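You operate a simulated robot arm through the tools that you are given. There is no shell and no other tool. Be economical: measure what you need, move in short steps, check, and stop when the job is done.

The job below is to be done with a simulated robot arm. You get a single attempt, and the scene is never put back.

TASK
Count the salt jars on the blue bench top, then put as many of the glass discs from the blue bench top on the parts bench top. Then put the logbook on the long beige table top away on the desk top. Then open the wide drawer of the low rack. Keep to this order.

Only the result counts: the job must be done as asked and must still hold three seconds after the hand-in. Knocking over, shifting, dropping, spilling or breaking anything else fails it.

THE ROBOT
A 7-joint arm with a vacuum gripper on a trunk, on a base that drives. Base frame: it is fixed to the floor where the robot stands at the start and does not move with it; the origin is under the middle of the robot, x ahead of it, y to its left, z up. Lengths are in mm, angles in degrees, forces in N, time in s.
Its first joint turns from -149.0 to 149.0 degrees. Places, roughly: desk top [-1700, 1300, 800]; logbook [-2000, -7750, 750]; parts bench top [0, -2300, 900]; wide drawer of the low rack [-3300, -3800, 600]. Payload 1.06 kg.
Tool frame: the origin (TCP) lies in the middle of the cups' lips, and z points out of the cups. The gripper has 1 cup of 24 mm across, covering 24 by 24 mm (tool x, y); the bellows give 8 mm. With the vacuum on, a cup seals on a smooth face that it is pressed against (1 to 4 N); it does not hold porous or soft things. The pull reaches 23 N.
Orientation is that of the tool frame in the base frame, as [roll, pitch, yaw] about the fixed x, y, z axes, in that order (R = Rz(yaw) Ry(pitch) Rx(roll)). With the cups facing straight down, the tool's x points along the base's -x, its y along +y and its z along -z.

THE INTERFACE
- The arm moves only by the tool play_rows. Its argument "deltas" is text: rows parted by semicolons, each of 7 numbers parted by spaces: the shift along the base's x, y, z in units of 40 mm (1.0 is 40 mm), then the turn, a rotation vector about the base's x, y, z in units of 5 degrees (1.0 is 5 degrees), then the vacuum: 1 switches it on, 0 off. In form: x y z wx wy wz vacuum; .... A call has 1 to 12 rows; each row shifts and turns the commanded pose from where the row before left it. A call with a number of a shift or a turn outside -1 to 1 is refused whole. A row lasts 0.2 s, in which the tool goes at most 50 mm and 8.6 degrees; a call with a longer step from one row to the next is refused whole, and so is a gripper value outside its range. Where a pose cannot be reached the arm comes as near as it can. A force on the tool above 40 N (or 10 N above the force at the start of the call, whichever is more), or a blocked arm, ends the call early, and 0.2 s more pass. The pull builds up within a second once a cup has sealed. Time passes only in rows, and 0.2 s behind the last, so rows that do not move give it time. It gives the time, the measured TCP pose, the force on the tool (base axes) and the pull of the vacuum at its end, in the units of the frame above (readings bear some noise), with the torque about the TCP (base axes, N m) and any sound that the robot's microphone picked up.
- Cameras (640 x 400 px; columns grow to the right, rows downward): "scene" is now at [35.6, 150.9, 1514.5]; the picture's right is [-0.22, -0.98, 0.00], its down [-0.64, 0.14, -0.76] and it looks along [0.74, -0.17, -0.65] (base axes); focal length 261 px, centre (320, 200). "wrist" rides on the gripper at [78, 19, -96] in the tool frame; the picture's right is [-0.24, 0.97, 0.00], its down [-0.71, -0.17, -0.69] and it looks along [-0.67, -0.16, 0.73] (tool axes); focal length 243 px, centre (320, 200).
- capture(camera): a new picture of that camera. No time passes.
- slide_trunk(by): slides the trunk up (or, below 0, down) by that many mm; the arm and the scene camera ride with it, the base frame stays. It gives what a move gives, with no picture.
- base_move(legs): drives the robot by 1 to 6 legs, each [ahead, turn to the left] in mm and degrees, along the robot's own axes; the way and the turn of a leg run together, so that a leg with both is an arc; at most 1500 mm and 180 degrees a leg. The arm and the cameras ride along, it lands a little off, and it stops where it bumps. It gives what a move gives.
- head_to(pan, tilt): turns the head with the scene camera to pan (to the left, within 155 degrees either way) and tilt (down, from -29 to 69), counted from straight ahead of the robot. It gives what a move gives.
- locate(camera, pixels): for up to 12 pixels [column, row] of the newest picture of that camera ("zoom" is the newest enlarged one), the place [x, y, z] in the base frame of the surface seen there, good to about 3 mm. No time passes.
- inspect(camera, box): a new picture of the part [left, top, right, bottom] of that camera's present view, enlarged. No time passes.
- finish_job(): hands the job in; it is judged then, once.

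Work in short steps. Measure before you move; look again where a grasp or a placing could have gone wrong, and mend it. You have 110 turns and 82 pictures in all, those below and enlarged ones among them. Switch the vacuum off and draw the arm clear of the work before you hand the job in, unless the task says otherwise; then end with one line.

The tools are called after ">>>" by a JSON object that holds its "name" and its "arguments". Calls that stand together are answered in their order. play_rows: Moves the arm, as the interface text tells. Its arguments: {"type":"object","properties":{"deltas":{"type":"string"}},"required":["deltas"]} The other tools are called the same way: slide_trunk (by) slides the trunk up or down; base_move (legs) drives the base; head_to (pan, tilt) turns the head that bears the scene camera; capture (camera) takes a picture; locate (camera, pixels) gives the place of the surface under pixels of a picture; inspect (camera, box) takes an enlarged picture of a part of a camera's view; finish_job () hands the job in.

At the start:

```text
time: 0.0
eef_pos: [658.4, 199.0, 1019.5]
orientation: [179.9, 0.0, 179.9]
contact_force: [-0.7, -0.1, 0.2]
torque: [0.02, -0.02, -0.01]
pull: 0.0
trunk travel left (down, up): [-575.0, 135.0]
robot x, y, heading: [0.5, 0.5, -0.3]
head pan, tilt: [-12.7, 40.8]
```

scene: 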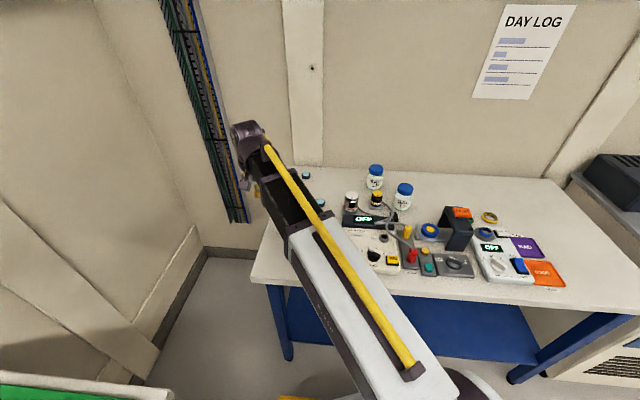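
wrist: 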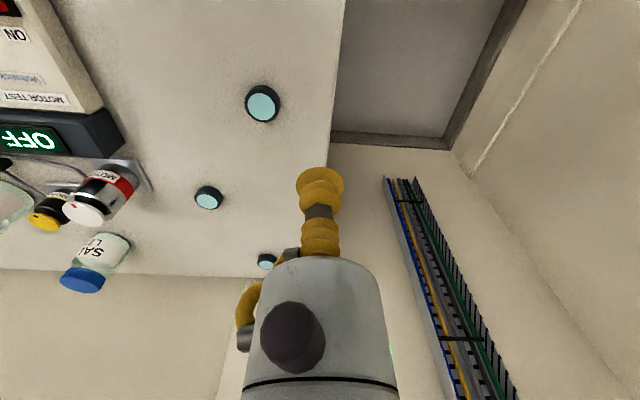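

The blue bench shows jars near (375,177), (403,196) and the small teal discs at left. I'll enlarge the scene view to count the jars.

>>> {"name": "inspect", "arguments": {"camera": "scene", "box": [280, 140, 440, 240]}}

>>> {"name": "inspect", "arguments": {"camera": "scene", "box": [400, 180, 600, 305]}}

```text
4.00 times, centred on (360, 190) of scene
```

zoom: 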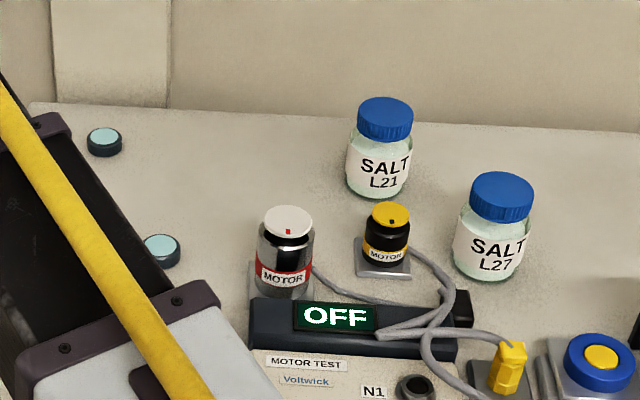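

```text
3.20 times, centred on (500, 242) of scene
```

zoom: 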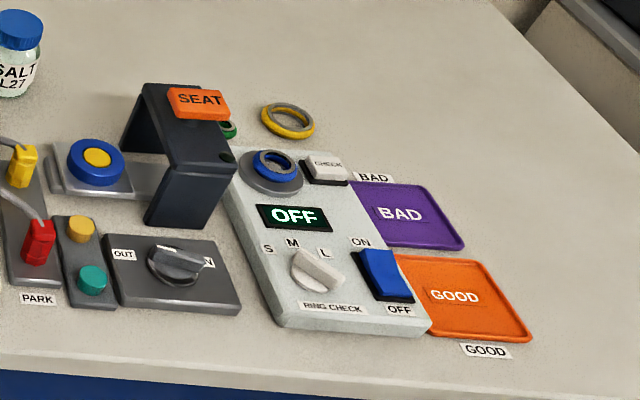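

Two salt jars are seen so far (L21, L27). I'll locate the discs, jars and bench edges.

>>> {"name": "locate", "arguments": {"camera": "wrist", "pixels": [[262, 103], [208, 197], [266, 261], [120, 30], [345, 20], [85, 282]]}}

>>> {"name": "locate", "arguments": {"camera": "scene", "pixels": [[376, 168], [405, 188], [462, 212], [490, 217], [254, 280], [545, 182], [306, 174], [321, 202], [600, 200], [630, 170]]}}

```text
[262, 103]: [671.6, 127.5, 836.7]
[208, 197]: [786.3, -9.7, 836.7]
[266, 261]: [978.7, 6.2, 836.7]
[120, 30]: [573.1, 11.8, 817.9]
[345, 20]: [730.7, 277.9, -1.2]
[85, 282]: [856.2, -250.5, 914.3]
```

```text
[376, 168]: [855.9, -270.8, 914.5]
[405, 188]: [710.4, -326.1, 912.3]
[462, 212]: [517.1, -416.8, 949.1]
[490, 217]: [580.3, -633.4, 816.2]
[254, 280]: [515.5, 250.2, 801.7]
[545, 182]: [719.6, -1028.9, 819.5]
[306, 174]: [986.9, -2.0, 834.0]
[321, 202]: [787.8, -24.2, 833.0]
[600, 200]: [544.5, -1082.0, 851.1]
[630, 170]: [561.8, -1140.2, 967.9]
```

Two jars found; I want to see the part hidden by the arm and the surroundings. I turn the head toward the right to see the parts bench.

>>> {"name": "head_to", "arguments": {"pan": -90, "tilt": 25}}

>>> {"name": "capture", "arguments": {"camera": "scene"}}

>>> {"name": "head_to", "arguments": {"pan": -150, "tilt": 25}}

>>> {"name": "capture", "arguments": {"camera": "scene"}}

>>> {"name": "head_to", "arguments": {"pan": 140, "tilt": 25}}

>>> {"name": "capture", "arguments": {"camera": "scene"}}

```text
time: 1.5
eef_pos: [657.3, 198.5, 1020.1]
orientation: [-180.0, 0.0, -180.0]
contact_force: [0.0, -0.6, 0.3]
torque: [0.02, 0.05, 0.0]
pull: 0.0
trunk travel left (down, up): [-575.0, 135.0]
robot x, y, heading: [-0.5, 1.7, -0.0]
head pan, tilt: [-90.0, 25.0]
```

```text
77 pictures are left
```

scene: 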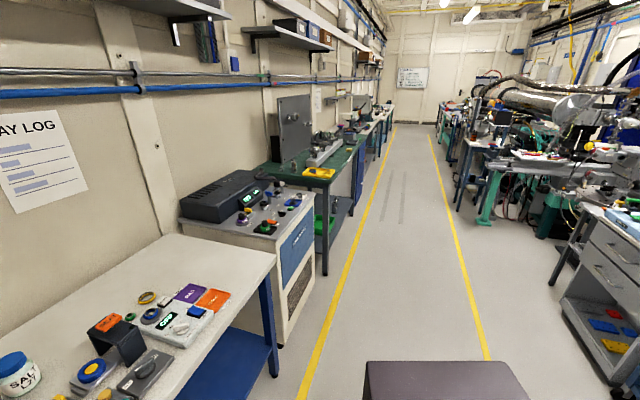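

```text
time: 2.8
eef_pos: [658.0, 200.1, 1020.8]
orientation: [-180.0, 0.0, -179.9]
contact_force: [0.1, -0.9, 0.0]
torque: [0.0, 0.02, 0.01]
pull: 0.1
trunk travel left (down, up): [-575.0, 135.0]
robot x, y, heading: [-1.0, -0.2, -0.2]
head pan, tilt: [-150.0, 25.0]
```

```text
76 pictures are left
```

scene: 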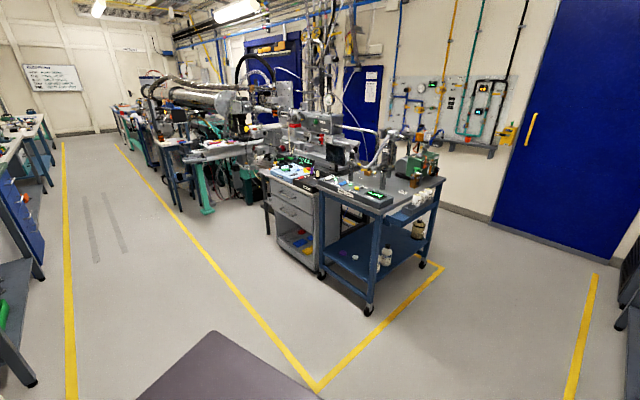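

```text
time: 6.8
eef_pos: [658.7, 198.5, 1019.7]
orientation: [-180.0, 0.0, -180.0]
contact_force: [-1.2, -0.2, 0.4]
torque: [-0.01, 0.01, -0.03]
pull: 0.1
trunk travel left (down, up): [-575.0, 135.0]
robot x, y, heading: [-1.7, -2.6, 0.2]
head pan, tilt: [140.0, 25.0]
```

```text
75 pictures are left
```

scene: 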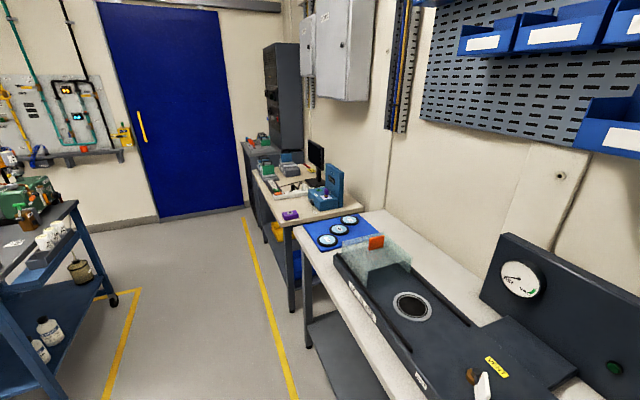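

The last view (pan 140) shows the desk with purple object around (290,213) and a blue mat table. I'll locate those for the desk, then look at the green-topped bench.

>>> {"name": "locate", "arguments": {"camera": "scene", "pixels": [[290, 214], [320, 212], [345, 205], [255, 165], [288, 225], [296, 190], [340, 225], [300, 228], [280, 180], [300, 205], [240, 145], [140, 290]]}}

>>> {"name": "inspect", "arguments": {"camera": "scene", "box": [230, 120, 390, 220]}}

>>> {"name": "head_to", "arguments": {"pan": -80, "tilt": 25}}

>>> {"name": "capture", "arguments": {"camera": "scene"}}

```text
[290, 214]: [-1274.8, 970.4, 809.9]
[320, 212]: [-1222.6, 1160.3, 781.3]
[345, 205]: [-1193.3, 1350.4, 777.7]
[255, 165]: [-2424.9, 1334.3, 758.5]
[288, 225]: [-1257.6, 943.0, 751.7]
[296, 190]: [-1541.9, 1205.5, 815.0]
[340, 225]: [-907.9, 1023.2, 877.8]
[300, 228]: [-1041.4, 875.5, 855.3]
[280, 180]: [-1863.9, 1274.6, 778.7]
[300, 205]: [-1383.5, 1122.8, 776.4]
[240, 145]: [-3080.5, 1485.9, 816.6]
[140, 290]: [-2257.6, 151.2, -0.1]
```

```text
4.00 times, centred on (310, 170) of scene
```

zoom: 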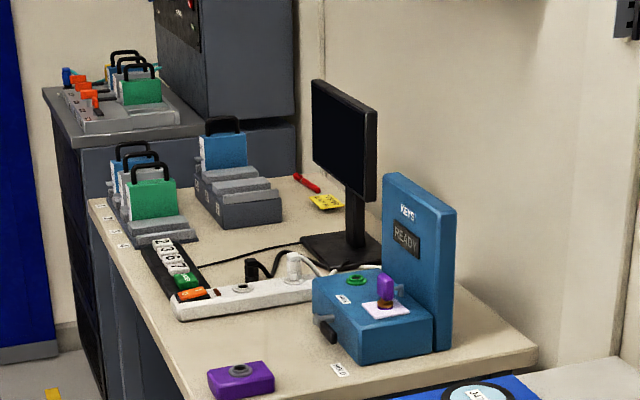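

```text
time: 9.9
eef_pos: [658.0, 199.7, 1019.3]
orientation: [180.0, 0.0, 180.0]
contact_force: [0.9, 0.4, -1.0]
torque: [-0.01, -0.04, 0.0]
pull: 0.0
trunk travel left (down, up): [-575.0, 135.0]
robot x, y, heading: [-0.4, -0.0, 0.1]
head pan, tilt: [-80.0, 25.0]
```

```text
73 pictures are left
```

scene: 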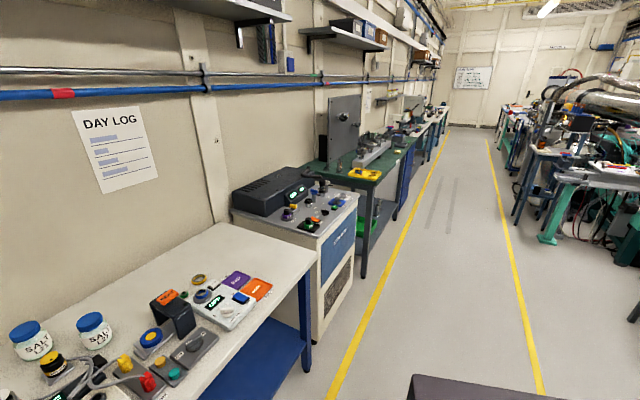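

The green-topped bench appears at (370,165). I locate it and inspect it.

>>> {"name": "locate", "arguments": {"camera": "scene", "pixels": [[367, 174], [345, 165], [375, 160], [400, 148], [380, 182], [310, 162], [412, 150], [320, 215], [290, 190], [346, 245], [358, 196], [310, 262]]}}

>>> {"name": "inspect", "arguments": {"camera": "scene", "box": [220, 110, 460, 260]}}

```text
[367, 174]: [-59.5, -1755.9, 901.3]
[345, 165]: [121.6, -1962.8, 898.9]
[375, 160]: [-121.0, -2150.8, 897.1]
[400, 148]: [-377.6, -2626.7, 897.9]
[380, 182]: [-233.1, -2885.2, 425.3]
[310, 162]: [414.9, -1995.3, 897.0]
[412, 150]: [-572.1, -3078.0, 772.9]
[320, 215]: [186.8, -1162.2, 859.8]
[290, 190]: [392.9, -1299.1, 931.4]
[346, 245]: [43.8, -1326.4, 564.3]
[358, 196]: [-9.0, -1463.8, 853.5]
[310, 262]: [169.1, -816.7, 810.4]
```

```text
2.67 times, centred on (340, 185) of scene
```

zoom: 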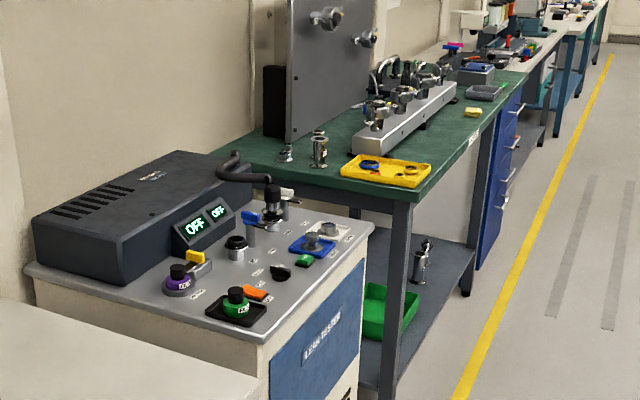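

The parts bench is the green one (z≈898). Now refine disc 1's centre using an enlarged wrist view.

>>> {"name": "inspect", "arguments": {"camera": "wrist", "box": [182, 62, 302, 137]}}

>>> {"name": "locate", "arguments": {"camera": "zoom", "pixels": [[428, 218], [355, 218], [500, 218], [428, 140], [428, 290]]}}

```text
5.33 times, centred on (242, 100) of wrist
```

zoom: 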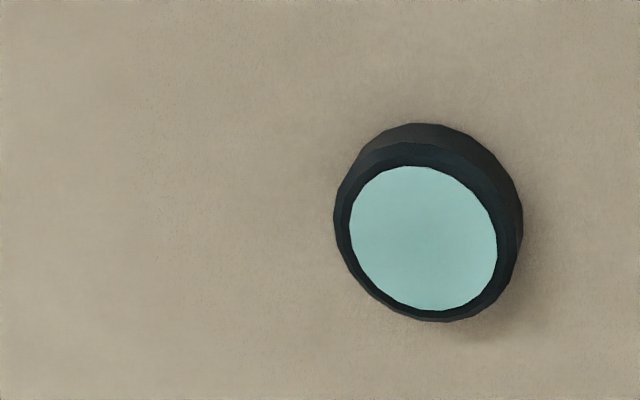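

```text
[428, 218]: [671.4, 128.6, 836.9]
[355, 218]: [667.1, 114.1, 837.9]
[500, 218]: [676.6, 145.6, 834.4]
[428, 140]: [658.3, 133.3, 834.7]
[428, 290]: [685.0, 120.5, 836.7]
```

The glass centre at zoom (423,238) is about (674.5, 125.6, 837). I move above and down to about z 852.

>>> {"name": "play_rows", "arguments": {"deltas": "0.2 -0.92 0 0 0 0 0;0.205 -0.92 0 0 0 0 0;0 0 -0.9 0 0 0 0;0 0 -0.9 0 0 0 0;0 0 -0.9 0 0 0 0;0 0 -0.9 0 0 0 0;0 0 -0.6 0 0 0 0;0 0 0 0 0 0 0"}}

>>> {"name": "head_to", "arguments": {"pan": -10, "tilt": 40}}

>>> {"name": "capture", "arguments": {"camera": "scene"}}

>>> {"name": "capture", "arguments": {"camera": "wrist"}}

```text
time: 11.7
eef_pos: [674.9, 125.8, 852.4]
orientation: [180.0, 0.0, -180.0]
contact_force: [-0.6, 0.1, 0.0]
torque: [0.02, -0.01, 0.04]
pull: 0.1
trunk travel left (down, up): [-575.0, 135.0]
robot x, y, heading: [2.3, 4.5, -0.1]
head pan, tilt: [-80.0, 25.0]
```

```text
time: 13.1
eef_pos: [675.3, 125.7, 850.9]
orientation: [180.0, 0.0, 180.0]
contact_force: [-0.5, -0.5, -0.4]
torque: [-0.01, 0.01, 0.0]
pull: 0.1
trunk travel left (down, up): [-575.0, 135.0]
robot x, y, heading: [2.5, -1.8, 0.0]
head pan, tilt: [-10.0, 40.0]
```

```text
70 pictures are left
```

scene: 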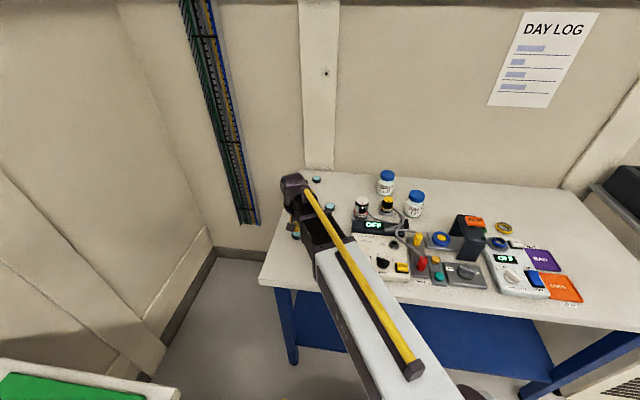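

```text
69 pictures are left
```

wrist: 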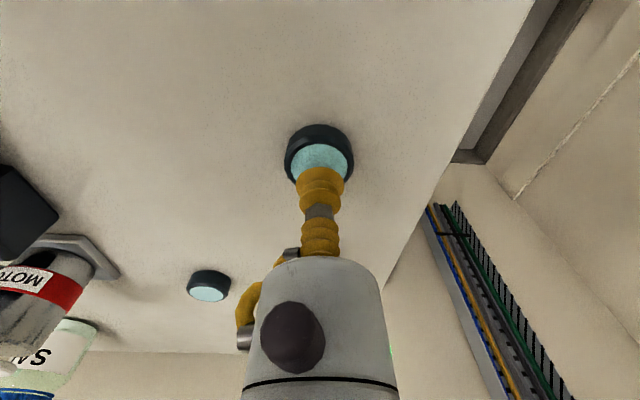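

Still only two salt jars (L21, L27). Cup is above disc 1; now press down with vacuum.

>>> {"name": "play_rows", "arguments": {"deltas": "0 0 -0.25 0 0 0 1;0 0 -0.1 0 0 0 1;0 0 -0.08 0 0 0 1;0 0 0 0 0 0 1;0 0 0 0 0 0 1;0 0 0 0 0 0 1"}}

```text
time: 14.5
eef_pos: [675.5, 126.0, 835.5]
orientation: [179.9, 0.0, -179.9]
contact_force: [1.7, 0.5, 7.1]
torque: [0.04, -0.04, 0.03]
pull: 23.6
trunk travel left (down, up): [-575.0, 135.0]
robot x, y, heading: [-2.0, 3.4, -0.1]
head pan, tilt: [-10.0, 40.0]
```

Sealed (pull 23.6). I lift and raise the trunk for clearance.

>>> {"name": "play_rows", "arguments": {"deltas": "0 0 0.5 0 0 0 1;0 0 0.9 0 0 0 1;0 0 0.9 0 0 0 1;0 0 0.9 0 0 0 1;0 0 0.9 0 0 0 1;-0.9 0 0.5 0 0 0 1;-0.9 -0.3 0 0 0 0 1;-0.9 -0.9 0 0 0 0 1;0 -0.9 0 0 0 0 1;0 -0.9 0 0 0 0 1"}}

>>> {"name": "slide_trunk", "arguments": {"by": 130}}

>>> {"name": "capture", "arguments": {"camera": "wrist"}}

```text
refused: row 8 steps farther than a row can; nothing moved
```

```text
time: 16.1
eef_pos: [675.7, 125.1, 964.7]
orientation: [-179.9, 0.0, -179.9]
contact_force: [0.6, -0.2, 0.0]
torque: [0.0, -0.01, 0.0]
pull: 22.7
trunk travel left (down, up): [-705.0, 5.0]
robot x, y, heading: [1.5, 3.0, -0.1]
head pan, tilt: [-10.0, 40.0]
```

```text
68 pictures are left
```

wrist: 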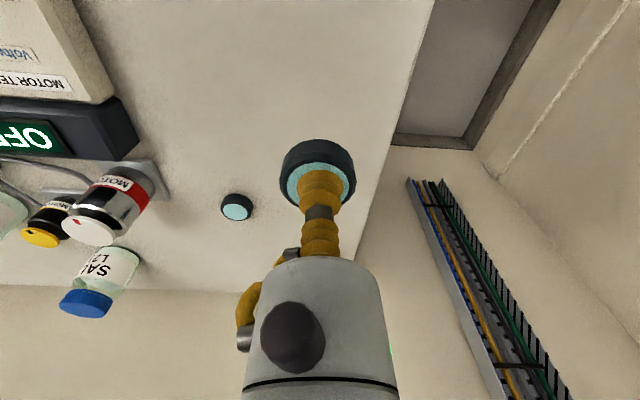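

The disc is held and lifted by the trunk. Now raise and retract the arm to about radius 560.

>>> {"name": "play_rows", "arguments": {"deltas": "0 0 0.9 0 0 0 1;0 0 0.9 0 0 0 1;0 0 0.9 0 0 0 1;0 0 0.9 0 0 0 1;-0.75 -0.8 0 0 0 0 1;-0.75 -0.8 0 0 0 0 1;-0.75 -0.8 0 0 0 0 1;-0.65 -0.7 0 0 0 0 1;0 0 0 0 0 0 1"}}

>>> {"name": "base_move", "arguments": {"legs": [[0, -109.7], [1000, 0], [1020, 0]]}}

>>> {"name": "head_to", "arguments": {"pan": 70, "tilt": 40}}

>>> {"name": "capture", "arguments": {"camera": "scene"}}

```text
time: 18.1
eef_pos: [557.8, 2.4, 1109.2]
orientation: [-180.0, -0.1, 179.9]
contact_force: [0.1, 0.5, -1.2]
torque: [0.0, -0.03, 0.03]
pull: 23.4
trunk travel left (down, up): [-705.0, 5.0]
robot x, y, heading: [2.6, 2.4, 0.0]
head pan, tilt: [-10.0, 40.0]
```

```text
time: 32.5
eef_pos: [-777.4, -2418.7, 1109.5]
orientation: [-180.0, 0.0, 72.1]
contact_force: [0.5, -0.5, 0.0]
torque: [0.02, 0.02, 0.03]
pull: 22.8
trunk travel left (down, up): [-705.0, 5.0]
robot x, y, heading: [-609.2, -1892.5, -108.0]
head pan, tilt: [-10.0, 40.0]
```

```text
time: 34.0
eef_pos: [-776.9, -2418.3, 1109.9]
orientation: [-180.0, 0.0, 72.1]
contact_force: [0.3, 0.2, 0.4]
torque: [-0.01, -0.02, 0.05]
pull: 23.3
trunk travel left (down, up): [-705.0, 5.0]
robot x, y, heading: [-610.6, -1888.0, -107.9]
head pan, tilt: [70.0, 40.0]
```

```text
67 pictures are left
```

scene: 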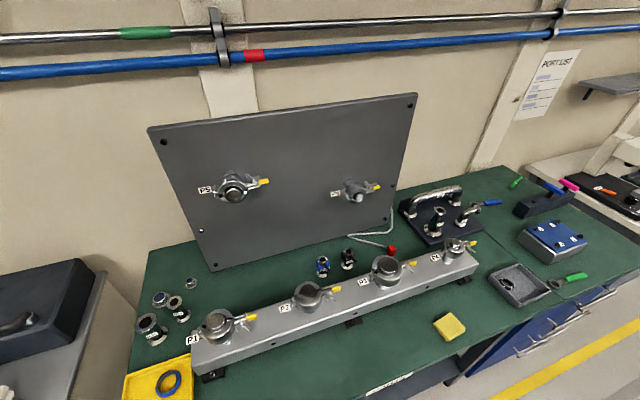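

The parts bench view is clear: free green strip around (390,340) and (530,325). Locating these.

>>> {"name": "locate", "arguments": {"camera": "scene", "pixels": [[395, 325], [395, 350], [390, 380], [510, 315], [520, 335], [330, 365], [300, 395], [490, 340], [450, 330], [388, 272], [470, 290], [515, 295]]}}

```text
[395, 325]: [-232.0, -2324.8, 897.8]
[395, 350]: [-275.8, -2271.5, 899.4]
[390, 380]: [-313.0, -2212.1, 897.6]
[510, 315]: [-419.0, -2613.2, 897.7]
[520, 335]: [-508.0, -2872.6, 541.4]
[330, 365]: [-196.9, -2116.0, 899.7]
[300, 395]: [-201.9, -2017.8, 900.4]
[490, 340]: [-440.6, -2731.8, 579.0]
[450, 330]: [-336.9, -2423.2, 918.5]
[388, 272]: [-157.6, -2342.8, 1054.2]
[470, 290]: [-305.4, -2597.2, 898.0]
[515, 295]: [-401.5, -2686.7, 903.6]
```

I'll place disc A near (-245,-2295). Turn the base left about 60° so the retracted arm ends above it (tip stays at z 1109, above the 1054 clamps).

>>> {"name": "base_move", "arguments": {"legs": [[-40, 0], [0, 60]]}}

>>> {"name": "capture", "arguments": {"camera": "wrist"}}

>>> {"name": "head_to", "arguments": {"pan": -5, "tilt": 45}}

>>> {"name": "capture", "arguments": {"camera": "scene"}}

```text
time: 37.6
eef_pos: [-220.0, -2259.1, 1108.2]
orientation: [-180.0, 0.1, 132.2]
contact_force: [0.4, -0.2, -0.7]
torque: [-0.02, -0.03, 0.02]
pull: 23.0
trunk travel left (down, up): [-705.0, 5.0]
robot x, y, heading: [-597.3, -1848.5, -47.7]
head pan, tilt: [70.0, 40.0]
```

```text
66 pictures are left
```

wrist: 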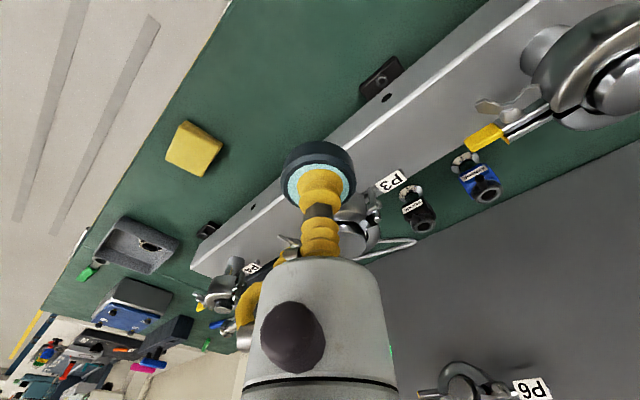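

```text
time: 39.0
eef_pos: [-219.8, -2259.3, 1108.2]
orientation: [179.9, 0.0, 132.3]
contact_force: [0.0, 0.7, -0.4]
torque: [-0.02, -0.01, -0.01]
pull: 23.2
trunk travel left (down, up): [-705.0, 5.0]
robot x, y, heading: [-595.0, -1846.9, -47.9]
head pan, tilt: [-5.0, 45.0]
```

```text
65 pictures are left
```

scene: 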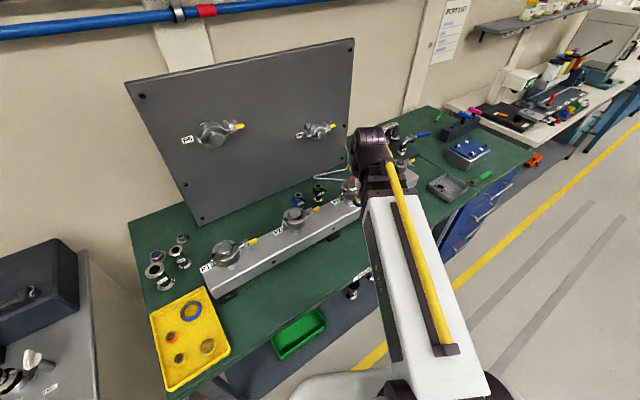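

Locate the rail foot, bench edge and free green around the tool.

>>> {"name": "locate", "arguments": {"camera": "wrist", "pixels": [[255, 170], [300, 150], [375, 90], [250, 100], [180, 90], [200, 150], [220, 20], [330, 40], [270, 50]]}}

>>> {"name": "locate", "arguments": {"camera": "scene", "pixels": [[230, 290], [280, 315], [300, 290], [250, 310], [340, 240], [225, 345]]}}

```text
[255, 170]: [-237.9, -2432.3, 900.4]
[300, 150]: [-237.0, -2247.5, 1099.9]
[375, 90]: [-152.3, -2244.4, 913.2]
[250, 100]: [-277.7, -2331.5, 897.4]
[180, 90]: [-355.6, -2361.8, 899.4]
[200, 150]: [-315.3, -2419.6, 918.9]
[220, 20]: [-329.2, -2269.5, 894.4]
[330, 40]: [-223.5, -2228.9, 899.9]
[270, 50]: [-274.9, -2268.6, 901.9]
```

```text
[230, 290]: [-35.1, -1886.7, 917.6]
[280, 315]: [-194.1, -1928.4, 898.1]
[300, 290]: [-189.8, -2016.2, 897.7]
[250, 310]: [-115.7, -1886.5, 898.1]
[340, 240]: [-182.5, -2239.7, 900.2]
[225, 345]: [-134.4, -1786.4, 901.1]
```

Free strip spans n from ~388 (edge) to ~540 (rail). I'll put disc A at about (-265,-2290): move there and lower to z≈926.

>>> {"name": "play_rows", "arguments": {"deltas": "-0.56 -0.39 0 0 0 0 1;-0.56 -0.39 0 0 0 0 1;0 0 -1 0 0 0 1;0 0 -1 0 0 0 1;0 0 -1 0 0 0 1;0 0 -1 0 0 0 1;0 0 -0.55 0 0 0 1;0 0 0 0 0 0 1"}}

>>> {"name": "capture", "arguments": {"camera": "wrist"}}

```text
time: 40.8
eef_pos: [-265.5, -2290.0, 925.2]
orientation: [179.9, 0.0, 132.2]
contact_force: [-0.1, -0.7, -0.1]
torque: [0.01, 0.03, 0.02]
pull: 23.0
trunk travel left (down, up): [-705.0, 5.0]
robot x, y, heading: [-597.5, -1846.7, -47.5]
head pan, tilt: [-5.0, 45.0]
```

```text
64 pictures are left
```

wrist: 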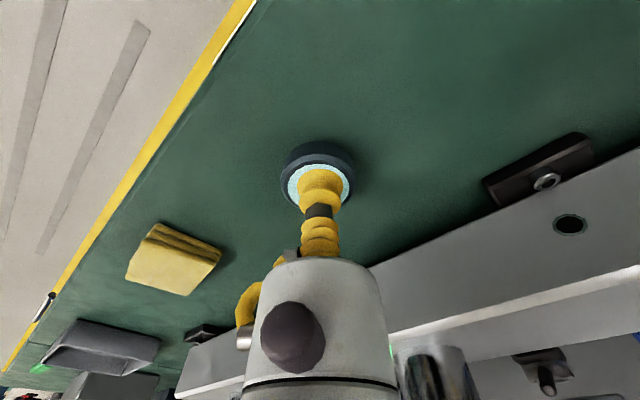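

Disc is clear over bare green. Lower in small steps until contact.

>>> {"name": "play_rows", "arguments": {"deltas": "0 0 -0.1 0 0 0 1;0 0 -0.08 0 0 0 1;0 0 0 0 0 0 1"}}

```text
time: 41.6
eef_pos: [-265.0, -2290.7, 918.7]
orientation: [-180.0, 0.0, 132.2]
contact_force: [1.0, -0.4, -0.4]
torque: [-0.02, -0.03, -0.03]
pull: 23.3
trunk travel left (down, up): [-705.0, 5.0]
robot x, y, heading: [-593.7, -1850.4, -47.8]
head pan, tilt: [-5.0, 45.0]
```

>>> {"name": "play_rows", "arguments": {"deltas": "0 0 -0.06 0 0 0 1;0 0 -0.04 0 0 0 1;0 0 0 0 0 0 1"}}

```text
time: 42.4
eef_pos: [-263.8, -2291.1, 916.2]
orientation: [-180.0, 0.1, 132.2]
contact_force: [0.5, 0.0, 3.0]
torque: [0.05, -0.02, -0.01]
pull: 22.7
trunk travel left (down, up): [-705.0, 5.0]
robot x, y, heading: [-596.1, -1847.3, -47.8]
head pan, tilt: [-5.0, 45.0]
```

Contact (3 N). Release the vacuum, wait, and lift.

>>> {"name": "play_rows", "arguments": {"deltas": "0 0 0 0 0 0 0;0 0 0 0 0 0 0;0 0 0 0 0 0 0;0 0 0 0 0 0 0;0 0 0.3 0 0 0 0;0 0 0.9 0 0 0 0;0 0 1 0 0 0 0;0 0 1 0 0 0 0;0 0 1 0 0 0 0;0 0 0.5 0 0 0 0"}}

>>> {"name": "capture", "arguments": {"camera": "wrist"}}

```text
time: 44.6
eef_pos: [-264.2, -2289.5, 1103.7]
orientation: [-180.0, 0.1, 132.2]
contact_force: [0.5, -0.4, -0.5]
torque: [-0.01, 0.01, 0.0]
pull: 0.2
trunk travel left (down, up): [-705.0, 5.0]
robot x, y, heading: [-596.9, -1852.7, -47.6]
head pan, tilt: [-5.0, 45.0]
```

```text
63 pictures are left
```

wrist: 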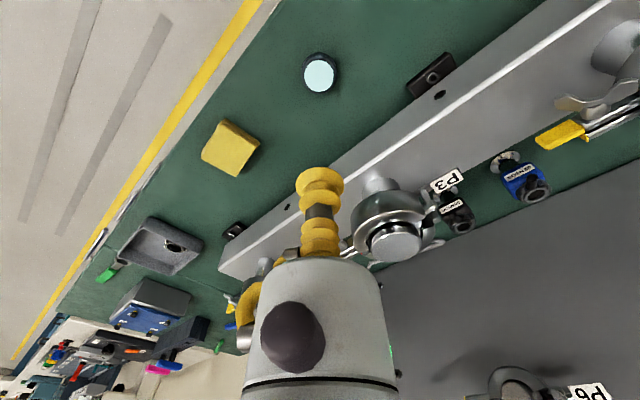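

Disc A stands alone on the green at (319,75). Return: turn to -108 and reverse; halfway I look at the blue bench from the other side to verify the jar count.

>>> {"name": "base_move", "arguments": {"legs": [[0, -60.2], [-1100, 0]]}}

>>> {"name": "head_to", "arguments": {"pan": 130, "tilt": 30}}

>>> {"name": "capture", "arguments": {"camera": "scene"}}

```text
time: 53.0
eef_pos: [-463.3, -1297.8, 1102.9]
orientation: [-180.0, 0.0, 71.5]
contact_force: [0.2, -0.3, 0.3]
torque: [-0.01, -0.02, 0.04]
pull: 0.1
trunk travel left (down, up): [-705.0, 5.0]
robot x, y, heading: [-237.7, -795.2, -108.6]
head pan, tilt: [-5.0, 45.0]
```

```text
time: 55.2
eef_pos: [-463.5, -1298.2, 1102.0]
orientation: [-179.9, 0.0, 71.4]
contact_force: [-0.3, 0.1, -0.1]
torque: [0.01, 0.02, 0.02]
pull: 0.1
trunk travel left (down, up): [-705.0, 5.0]
robot x, y, heading: [-237.9, -797.1, -108.8]
head pan, tilt: [130.0, 30.0]
```

```text
62 pictures are left
```

scene: 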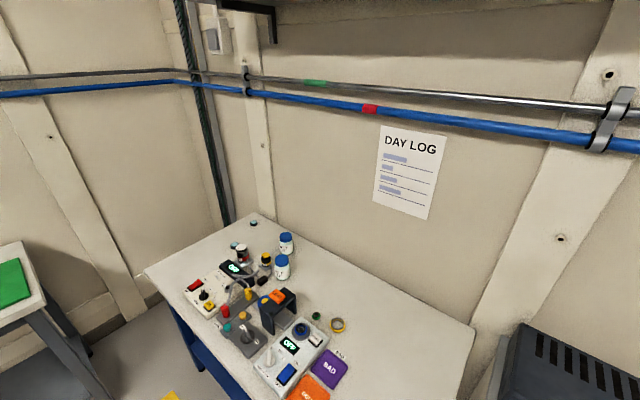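

Confirmed: exactly two salt jars. Continue back to the start pose.

>>> {"name": "base_move", "arguments": {"legs": [[0, 2], [-831, 0], [0, 106.7]]}}

>>> {"name": "head_to", "arguments": {"pan": -10, "tilt": 40}}

>>> {"name": "capture", "arguments": {"camera": "wrist"}}

```text
time: 64.5
eef_pos: [548.6, -53.0, 1102.9]
orientation: [180.0, 0.0, 179.8]
contact_force: [-0.4, -1.1, 0.5]
torque: [0.01, 0.0, -0.02]
pull: 0.1
trunk travel left (down, up): [-705.0, 5.0]
robot x, y, heading: [-0.7, 2.2, -0.3]
head pan, tilt: [130.0, 30.0]
```

```text
time: 66.7
eef_pos: [548.6, -53.8, 1102.4]
orientation: [179.9, 0.1, 179.8]
contact_force: [-0.5, 0.3, 0.7]
torque: [0.0, 0.01, 0.02]
pull: 0.0
trunk travel left (down, up): [-705.0, 5.0]
robot x, y, heading: [-1.5, -1.5, -0.5]
head pan, tilt: [-10.0, 40.0]
```

```text
61 pictures are left
```

wrist: 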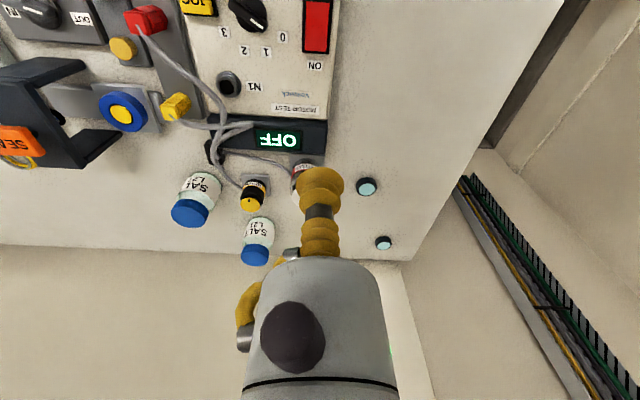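

Back at start. Disc 2 is near (366,186), at about (786,-10). Move above it at travel height then drop to z≈900.

>>> {"name": "play_rows", "arguments": {"deltas": "0.9 0.18 0 0 0 0 0;0.9 0.18 0 0 0 0 0;0.9 0.18 0 0 0 0 0;0.9 0.18 0 0 0 0 0;0.9 0.18 0 0 0 0 0;0.9 0.18 0 0 0 0 0;0 0 -1 0 0 0 0;0 0 -1 0 0 0 0;0 0 -1 0 0 0 0;0 0 -1 0 0 0 0;0 0 0 0 0 0 0"}}

>>> {"name": "inspect", "arguments": {"camera": "wrist", "box": [240, 90, 400, 190]}}

```text
time: 69.1
eef_pos: [765.5, -10.6, 943.0]
orientation: [180.0, -0.1, 179.9]
contact_force: [-0.2, 0.3, -0.9]
torque: [0.03, -0.01, 0.0]
pull: 0.1
trunk travel left (down, up): [-705.0, 5.0]
robot x, y, heading: [0.2, 0.2, -0.3]
head pan, tilt: [-10.0, 40.0]
```

```text
4.00 times, centred on (320, 140) of wrist
```

zoom: 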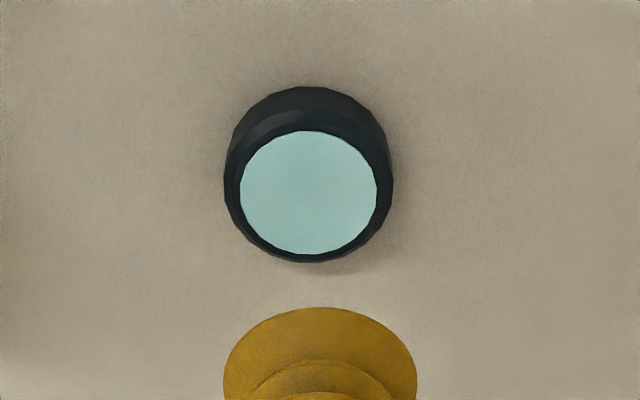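

>>> {"name": "locate", "arguments": {"camera": "zoom", "pixels": [[309, 193], [250, 193], [368, 193], [309, 140], [309, 245]]}}

```text
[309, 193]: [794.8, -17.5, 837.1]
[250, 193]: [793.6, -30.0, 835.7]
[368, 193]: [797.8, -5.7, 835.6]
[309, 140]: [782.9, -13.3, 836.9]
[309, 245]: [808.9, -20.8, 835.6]
```

Disc 2 centre is (795.5,-17.3). Align and drop to ~z 848.

>>> {"name": "play_rows", "arguments": {"deltas": "0.75 -0.17 0 0 0 0 0;0 0 -0.8 0 0 0 0;0 0 -0.8 0 0 0 0;0 0 -0.77 0 0 0 0;0 0 0 0 0 0 0"}}

>>> {"name": "capture", "arguments": {"camera": "wrist"}}

```text
time: 70.3
eef_pos: [794.9, -17.3, 848.7]
orientation: [179.9, 0.0, 179.8]
contact_force: [-0.1, 0.0, -0.5]
torque: [0.01, -0.03, 0.0]
pull: 0.0
trunk travel left (down, up): [-705.0, 5.0]
robot x, y, heading: [0.7, -1.0, -0.0]
head pan, tilt: [-10.0, 40.0]
```

```text
59 pictures are left
```

wrist: 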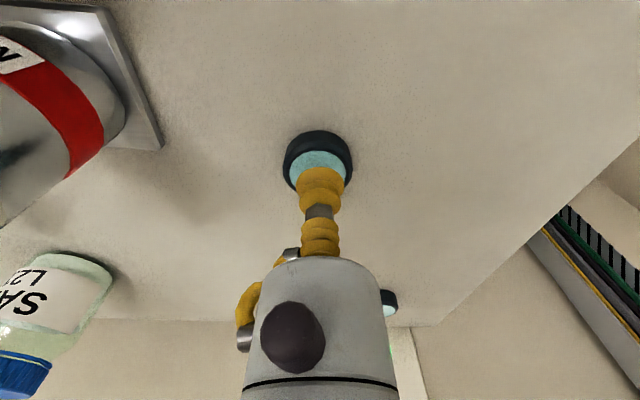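

Aligned, same look as with disc 1. Press and seal.

>>> {"name": "play_rows", "arguments": {"deltas": "0 0 -0.22 0 0 0 1;0 0 -0.1 0 0 0 1;0 0 -0.04 0 0 0 1;0 0 0 0 0 0 1;0 0 0 0 0 0 1;0 0 0 0 0 0 1;0 0 0 0 0 0 1"}}

```text
time: 71.9
eef_pos: [794.2, -17.2, 835.4]
orientation: [-180.0, 0.1, 179.8]
contact_force: [2.0, -0.3, 5.7]
torque: [0.04, -0.02, -0.01]
pull: 22.7
trunk travel left (down, up): [-705.0, 5.0]
robot x, y, heading: [-6.3, 0.5, -0.2]
head pan, tilt: [-10.0, 40.0]
```

Sealed. Lift straight up, then retract.

>>> {"name": "play_rows", "arguments": {"deltas": "0 0 0.4 0 0 0 1;0 0 1 0 0 0 1;0 0 1 0 0 0 1;0 0 1 0 0 0 1;0 0 1 0 0 0 1;0 0 1 0 0 0 1;0 0 1 0 0 0 1;-0.9 0 0.3 0 0 0 1;-0.95 0 0 0 0 0 1;-0.95 0 0 0 0 0 1;-0.95 0 0 0 0 0 1;-0.95 0 0 0 0 0 1"}}

>>> {"name": "play_rows", "arguments": {"deltas": "-0.95 0.2 0 0 0 0 1;-0.3 0.2 0 0 0 0 1;0 0 0 0 0 0 1"}}

>>> {"name": "base_move", "arguments": {"legs": [[0, -108], [900, 0], [957, 0]]}}

```text
time: 74.5
eef_pos: [605.3, -20.2, 1101.2]
orientation: [179.9, 0.0, 179.8]
contact_force: [0.5, -0.2, -0.3]
torque: [0.0, 0.01, -0.01]
pull: 22.9
trunk travel left (down, up): [-705.0, 5.0]
robot x, y, heading: [-2.3, 0.2, -0.2]
head pan, tilt: [-10.0, 40.0]
```

```text
time: 75.3
eef_pos: [555.4, -1.4, 1100.6]
orientation: [-179.9, 0.0, 179.8]
contact_force: [0.8, -0.9, 0.7]
torque: [0.04, 0.0, 0.0]
pull: 23.1
trunk travel left (down, up): [-705.0, 5.0]
robot x, y, heading: [-4.7, -2.5, -0.1]
head pan, tilt: [-10.0, 40.0]
```

```text
time: 89.1
eef_pos: [-752.1, -2291.8, 1100.8]
orientation: [179.9, 0.0, 71.6]
contact_force: [0.6, 0.7, -0.3]
torque: [0.01, 0.02, -0.01]
pull: 23.3
trunk travel left (down, up): [-705.0, 5.0]
robot x, y, heading: [-577.2, -1763.7, -108.2]
head pan, tilt: [-10.0, 40.0]
```

Robot at (-577,-1764). I'll place disc B at (-215,-2138): back up 60 and turn left 56.7°.

>>> {"name": "base_move", "arguments": {"legs": [[-60, 0], [0, 56.7]]}}

>>> {"name": "capture", "arguments": {"camera": "wrist"}}

```text
time: 92.6
eef_pos: [-209.8, -2138.4, 1100.5]
orientation: [180.0, 0.0, 128.7]
contact_force: [0.0, 0.2, -0.7]
torque: [0.0, 0.03, -0.01]
pull: 23.2
trunk travel left (down, up): [-705.0, 5.0]
robot x, y, heading: [-558.6, -1706.4, -51.3]
head pan, tilt: [-10.0, 40.0]
```

```text
58 pictures are left
```

wrist: 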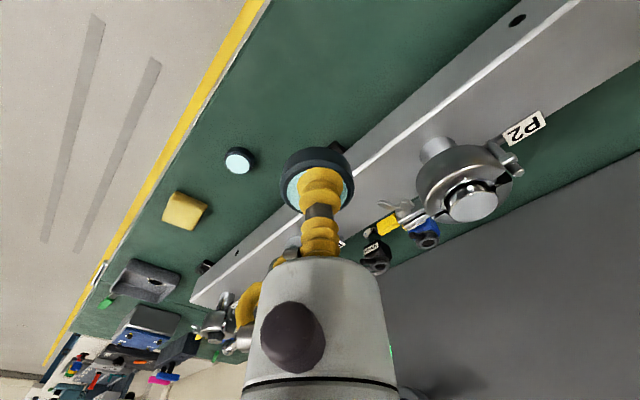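

Position is right. Lower to z≈924.

>>> {"name": "play_rows", "arguments": {"deltas": "-0.1 0 -1 0 0 0 1;0 0 -1 0 0 0 1;0 0 -1 0 0 0 1;0 0 -1 0 0 0 1;0 0 -0.4 0 0 0 1;0 0 0 0 0 0 1"}}

>>> {"name": "capture", "arguments": {"camera": "wrist"}}

```text
time: 94.0
eef_pos: [-213.4, -2141.3, 923.5]
orientation: [180.0, 0.0, 128.7]
contact_force: [1.1, -0.9, -1.1]
torque: [0.0, -0.01, 0.02]
pull: 23.1
trunk travel left (down, up): [-705.0, 5.0]
robot x, y, heading: [-556.6, -1704.5, -51.1]
head pan, tilt: [-10.0, 40.0]
```

```text
57 pictures are left
```

wrist: 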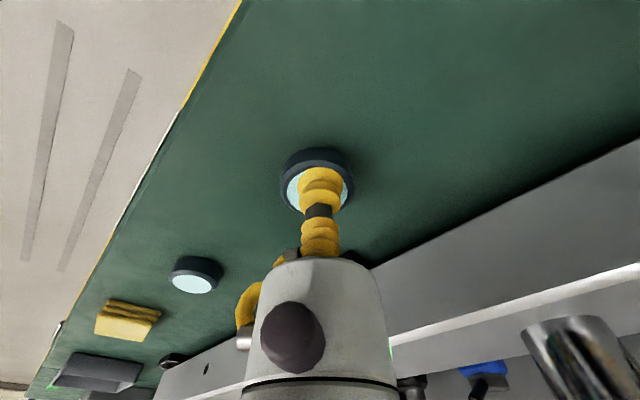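

>>> {"name": "play_rows", "arguments": {"deltas": "0 0 -0.1 0 0 0 1;0 0 -0.06 0 0 0 1;0 0 -0.03 0 0 0 1;0 0 0 0 0 0 1"}}

```text
time: 95.0
eef_pos: [-213.3, -2139.0, 916.4]
orientation: [179.9, 0.0, 128.7]
contact_force: [-0.7, -0.2, -0.1]
torque: [-0.01, 0.01, 0.03]
pull: 22.5
trunk travel left (down, up): [-705.0, 5.0]
robot x, y, heading: [-556.3, -1706.6, -51.2]
head pan, tilt: [-10.0, 40.0]
```

No contact yet; a bit lower.

>>> {"name": "play_rows", "arguments": {"deltas": "0 0 -0.04 0 0 0 1;0 0 -0.03 0 0 0 1;0 0 0 0 0 0 1"}}

```text
time: 95.8
eef_pos: [-215.0, -2140.1, 914.4]
orientation: [179.9, 0.1, 128.7]
contact_force: [2.9, -1.5, 12.5]
torque: [-0.07, 0.0, 0.01]
pull: 22.7
trunk travel left (down, up): [-705.0, 5.0]
robot x, y, heading: [-555.5, -1705.3, -51.1]
head pan, tilt: [-10.0, 40.0]
```

Firm contact; release and lift.

>>> {"name": "play_rows", "arguments": {"deltas": "0 0 0.04 0 0 0 0;0 0 0 0 0 0 0;0 0 0 0 0 0 0;0 0 0 0 0 0 0;0 0 0 0 0 0 0;0 0 0.3 0 0 0 0;0 0 0.9 0 0 0 0;0 0 1 0 0 0 0;0 0 1 0 0 0 0;0 0 1 0 0 0 0;0 0 0.5 0 0 0 0"}}

>>> {"name": "capture", "arguments": {"camera": "wrist"}}

```text
time: 98.2
eef_pos: [-213.0, -2140.4, 1105.3]
orientation: [180.0, -0.1, 128.7]
contact_force: [-0.8, -0.5, -0.3]
torque: [-0.01, -0.01, 0.0]
pull: 0.0
trunk travel left (down, up): [-705.0, 5.0]
robot x, y, heading: [-558.2, -1706.3, -51.5]
head pan, tilt: [-10.0, 40.0]
```

```text
56 pictures are left
```

wrist: 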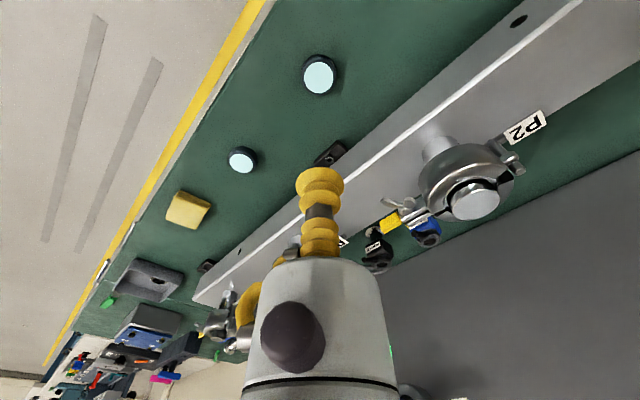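

Two discs on the parts bench. Now drive down the aisle toward the logbook (s≈7990 along the row): turn to heading -108 and go in two chunks.

>>> {"name": "base_move", "arguments": {"legs": [[0, -56.6], [1500, 0], [1500, 0]]}}

>>> {"name": "head_to", "arguments": {"pan": 0, "tilt": 25}}

>>> {"name": "capture", "arguments": {"camera": "scene"}}

```text
time: 115.3
eef_pos: [-1707.2, -5090.8, 1103.4]
orientation: [179.9, 0.0, 71.3]
contact_force: [-0.9, 0.1, 0.2]
torque: [0.0, 0.03, 0.0]
pull: 0.1
trunk travel left (down, up): [-705.0, 5.0]
robot x, y, heading: [-1527.6, -4563.9, -108.5]
head pan, tilt: [-10.0, 40.0]
```

```text
time: 116.0
eef_pos: [-1707.7, -5090.1, 1103.6]
orientation: [-180.0, 0.0, 71.3]
contact_force: [-0.4, 0.4, -0.6]
torque: [0.03, 0.02, 0.03]
pull: 0.1
trunk travel left (down, up): [-705.0, 5.0]
robot x, y, heading: [-1524.8, -4565.2, -108.8]
head pan, tilt: [0.0, 25.0]
```

```text
55 pictures are left
```

scene: 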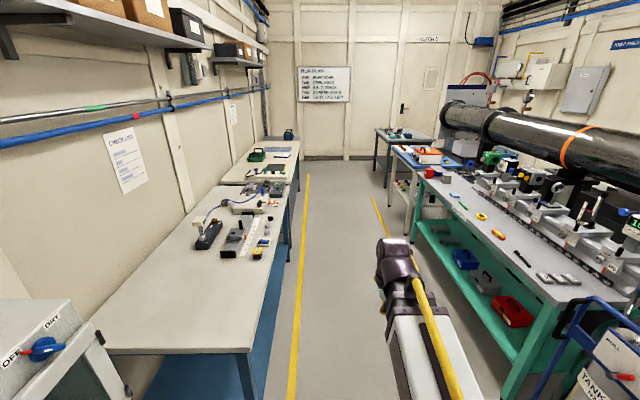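

The far-left tables are ahead around (265,165). Locate points and enlarge.

>>> {"name": "inspect", "arguments": {"camera": "scene", "box": [180, 110, 340, 210]}}

>>> {"name": "locate", "arguments": {"camera": "scene", "pixels": [[278, 150], [265, 175], [250, 185], [275, 190], [296, 165], [288, 132], [200, 320], [310, 180], [300, 152], [370, 240], [395, 165]]}}

```text
4.00 times, centred on (260, 160) of scene
```

zoom: 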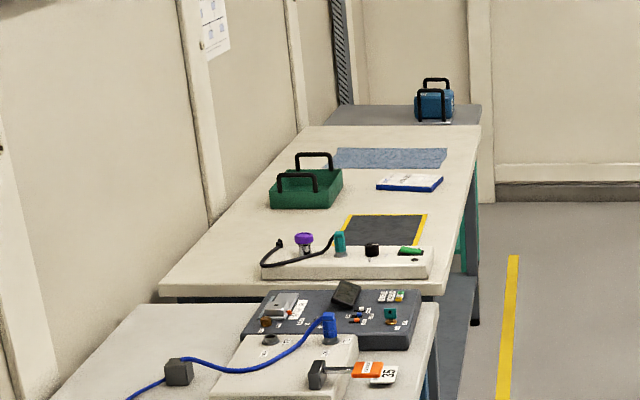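

```text
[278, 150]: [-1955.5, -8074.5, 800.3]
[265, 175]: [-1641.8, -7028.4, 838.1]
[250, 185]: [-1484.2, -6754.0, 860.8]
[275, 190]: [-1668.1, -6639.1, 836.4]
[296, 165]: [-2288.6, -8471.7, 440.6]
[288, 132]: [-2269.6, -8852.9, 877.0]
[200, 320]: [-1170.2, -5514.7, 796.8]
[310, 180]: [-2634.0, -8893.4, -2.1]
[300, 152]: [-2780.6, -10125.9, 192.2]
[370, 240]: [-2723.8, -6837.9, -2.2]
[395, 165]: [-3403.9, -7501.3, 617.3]
```

The logbook is the blue booklet at zoom (410,182), near (-1980,-7780). Drive about 3080 mm further.

>>> {"name": "base_move", "arguments": {"legs": [[0, 0.8], [1500, 0], [1500, 0]]}}

>>> {"name": "head_to", "arguments": {"pan": 70, "tilt": 40}}

>>> {"name": "capture", "arguments": {"camera": "scene"}}

```text
time: 130.8
eef_pos: [-2571.9, -7963.0, 1103.6]
orientation: [180.0, 0.0, 74.0]
contact_force: [-0.1, 0.1, -0.7]
torque: [-0.02, 0.03, 0.01]
pull: 0.0
trunk travel left (down, up): [-705.0, 5.0]
robot x, y, heading: [-2415.5, -7431.4, -105.9]
head pan, tilt: [0.0, 25.0]
```

```text
time: 132.2
eef_pos: [-2570.9, -7964.1, 1104.6]
orientation: [179.9, 0.0, 74.1]
contact_force: [0.0, -0.1, 0.1]
torque: [-0.03, 0.0, 0.01]
pull: 0.0
trunk travel left (down, up): [-705.0, 5.0]
robot x, y, heading: [-2418.3, -7429.5, -105.7]
head pan, tilt: [70.0, 40.0]
```

```text
53 pictures are left
```

scene: 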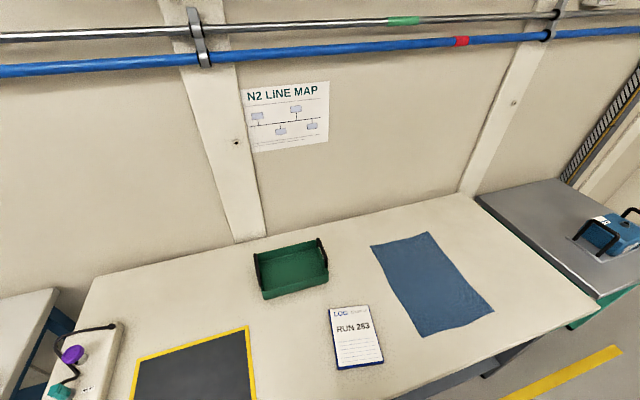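

The logbook "LOG RUN 263" is at (356,338). Locate its corners and inspect.

>>> {"name": "inspect", "arguments": {"camera": "scene", "box": [296, 288, 416, 388]}}

>>> {"name": "locate", "arguments": {"camera": "scene", "pixels": [[330, 309], [370, 307], [382, 363], [340, 370], [356, 338], [420, 360], [410, 390]]}}

```text
4.00 times, centred on (356, 338) of scene
```

zoom: 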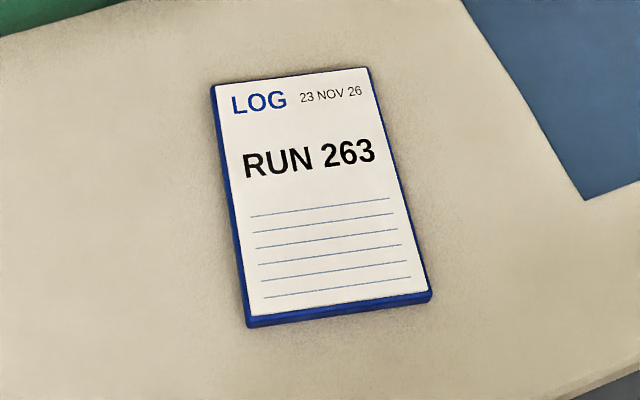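

```text
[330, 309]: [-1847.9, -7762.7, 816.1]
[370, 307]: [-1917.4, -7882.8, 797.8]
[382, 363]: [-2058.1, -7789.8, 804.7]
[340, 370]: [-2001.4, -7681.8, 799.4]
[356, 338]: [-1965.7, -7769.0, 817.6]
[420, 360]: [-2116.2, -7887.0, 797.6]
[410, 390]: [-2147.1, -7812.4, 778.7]
```

Book centre ≈ (-1960,-7780), top z≈817. Distance 577 mm at -37°; turn the base left 68.5°.

>>> {"name": "base_move", "arguments": {"legs": [[0, 68.5]]}}

>>> {"name": "capture", "arguments": {"camera": "wrist"}}

```text
time: 135.7
eef_pos: [-1968.6, -7758.3, 1104.9]
orientation: [-180.0, -0.1, 144.0]
contact_force: [-0.6, -0.1, 0.0]
torque: [-0.02, -0.03, 0.04]
pull: 0.1
trunk travel left (down, up): [-705.0, 5.0]
robot x, y, heading: [-2417.0, -7430.3, -36.2]
head pan, tilt: [70.0, 40.0]
```

```text
51 pictures are left
```

wrist: 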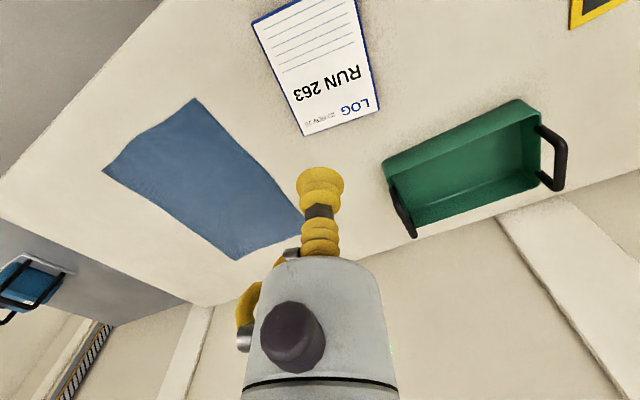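

>>> {"name": "locate", "arguments": {"camera": "wrist", "pixels": [[253, 24], [352, 2], [380, 108], [304, 134], [322, 62], [335, 110]]}}

```text
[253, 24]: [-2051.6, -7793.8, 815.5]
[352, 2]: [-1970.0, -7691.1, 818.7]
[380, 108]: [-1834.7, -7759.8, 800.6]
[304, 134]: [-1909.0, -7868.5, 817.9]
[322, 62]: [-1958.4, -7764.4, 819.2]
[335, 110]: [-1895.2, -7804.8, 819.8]
```

Book centre ≈ (-1946,-7776), top z≈818; long axis at about -28°. Move over centre and down to z≈830.

>>> {"name": "play_rows", "arguments": {"deltas": "0.565 -0.44 0 0 0 0 0;0 0 -1 0 0 0 0;0 0 -1 0 0 0 0;0 0 -1 0 0 0 0;0 0 -1 0 0 0 0;0 0 -1 0 0 0 0;0 0 -1 0 0 0 0;0 0 -0.85 0 0 0 0;0 0 0 0 0 0 0"}}

>>> {"name": "capture", "arguments": {"camera": "wrist"}}

```text
time: 137.7
eef_pos: [-1944.6, -7778.0, 831.0]
orientation: [179.9, 0.0, 144.2]
contact_force: [0.4, -0.6, 0.0]
torque: [-0.05, 0.03, 0.01]
pull: 0.1
trunk travel left (down, up): [-705.0, 5.0]
robot x, y, heading: [-2412.3, -7431.1, -35.9]
head pan, tilt: [70.0, 40.0]
```

```text
50 pictures are left
```

wrist: 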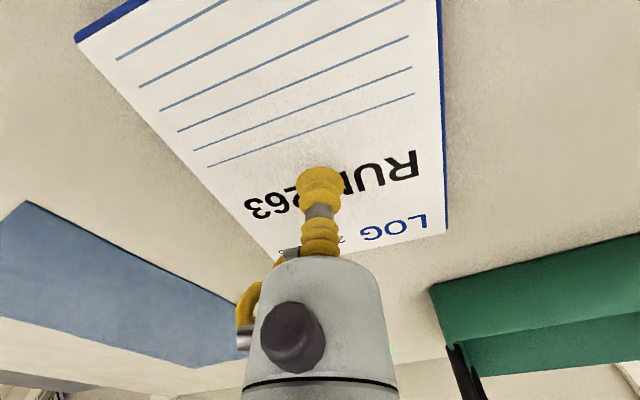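

The cup sits over "RUN 263", a bit above centre. Locate the true centre (first line around (312,125)).

>>> {"name": "locate", "arguments": {"camera": "wrist", "pixels": [[312, 128], [78, 38], [444, 232], [318, 165], [312, 100], [270, 250]]}}

```text
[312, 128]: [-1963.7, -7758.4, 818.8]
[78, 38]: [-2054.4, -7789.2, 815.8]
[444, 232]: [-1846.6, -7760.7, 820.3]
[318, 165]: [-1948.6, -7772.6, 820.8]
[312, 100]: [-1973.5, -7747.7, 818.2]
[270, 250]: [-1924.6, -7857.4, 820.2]
```

The diagonal midpoint is (-1950,-7775), within 6 mm; small shift and press with vacuum.

>>> {"name": "play_rows", "arguments": {"deltas": "-0.13 0.07 -0.15 0 0 0 1;0 0 -0.1 0 0 0 1;0 0 -0.08 0 0 0 1;0 0 0 0 0 0 1;0 0 0 0 0 0 1;0 0 0 0 0 0 1;0 0 0 0 0 0 1"}}

```text
time: 139.3
eef_pos: [-1950.9, -7772.8, 816.1]
orientation: [180.0, 0.0, 144.0]
contact_force: [2.2, -3.0, 5.2]
torque: [0.0, 0.01, 0.01]
pull: 22.9
trunk travel left (down, up): [-705.0, 5.0]
robot x, y, heading: [-2417.1, -7432.7, -36.1]
head pan, tilt: [70.0, 40.0]
```

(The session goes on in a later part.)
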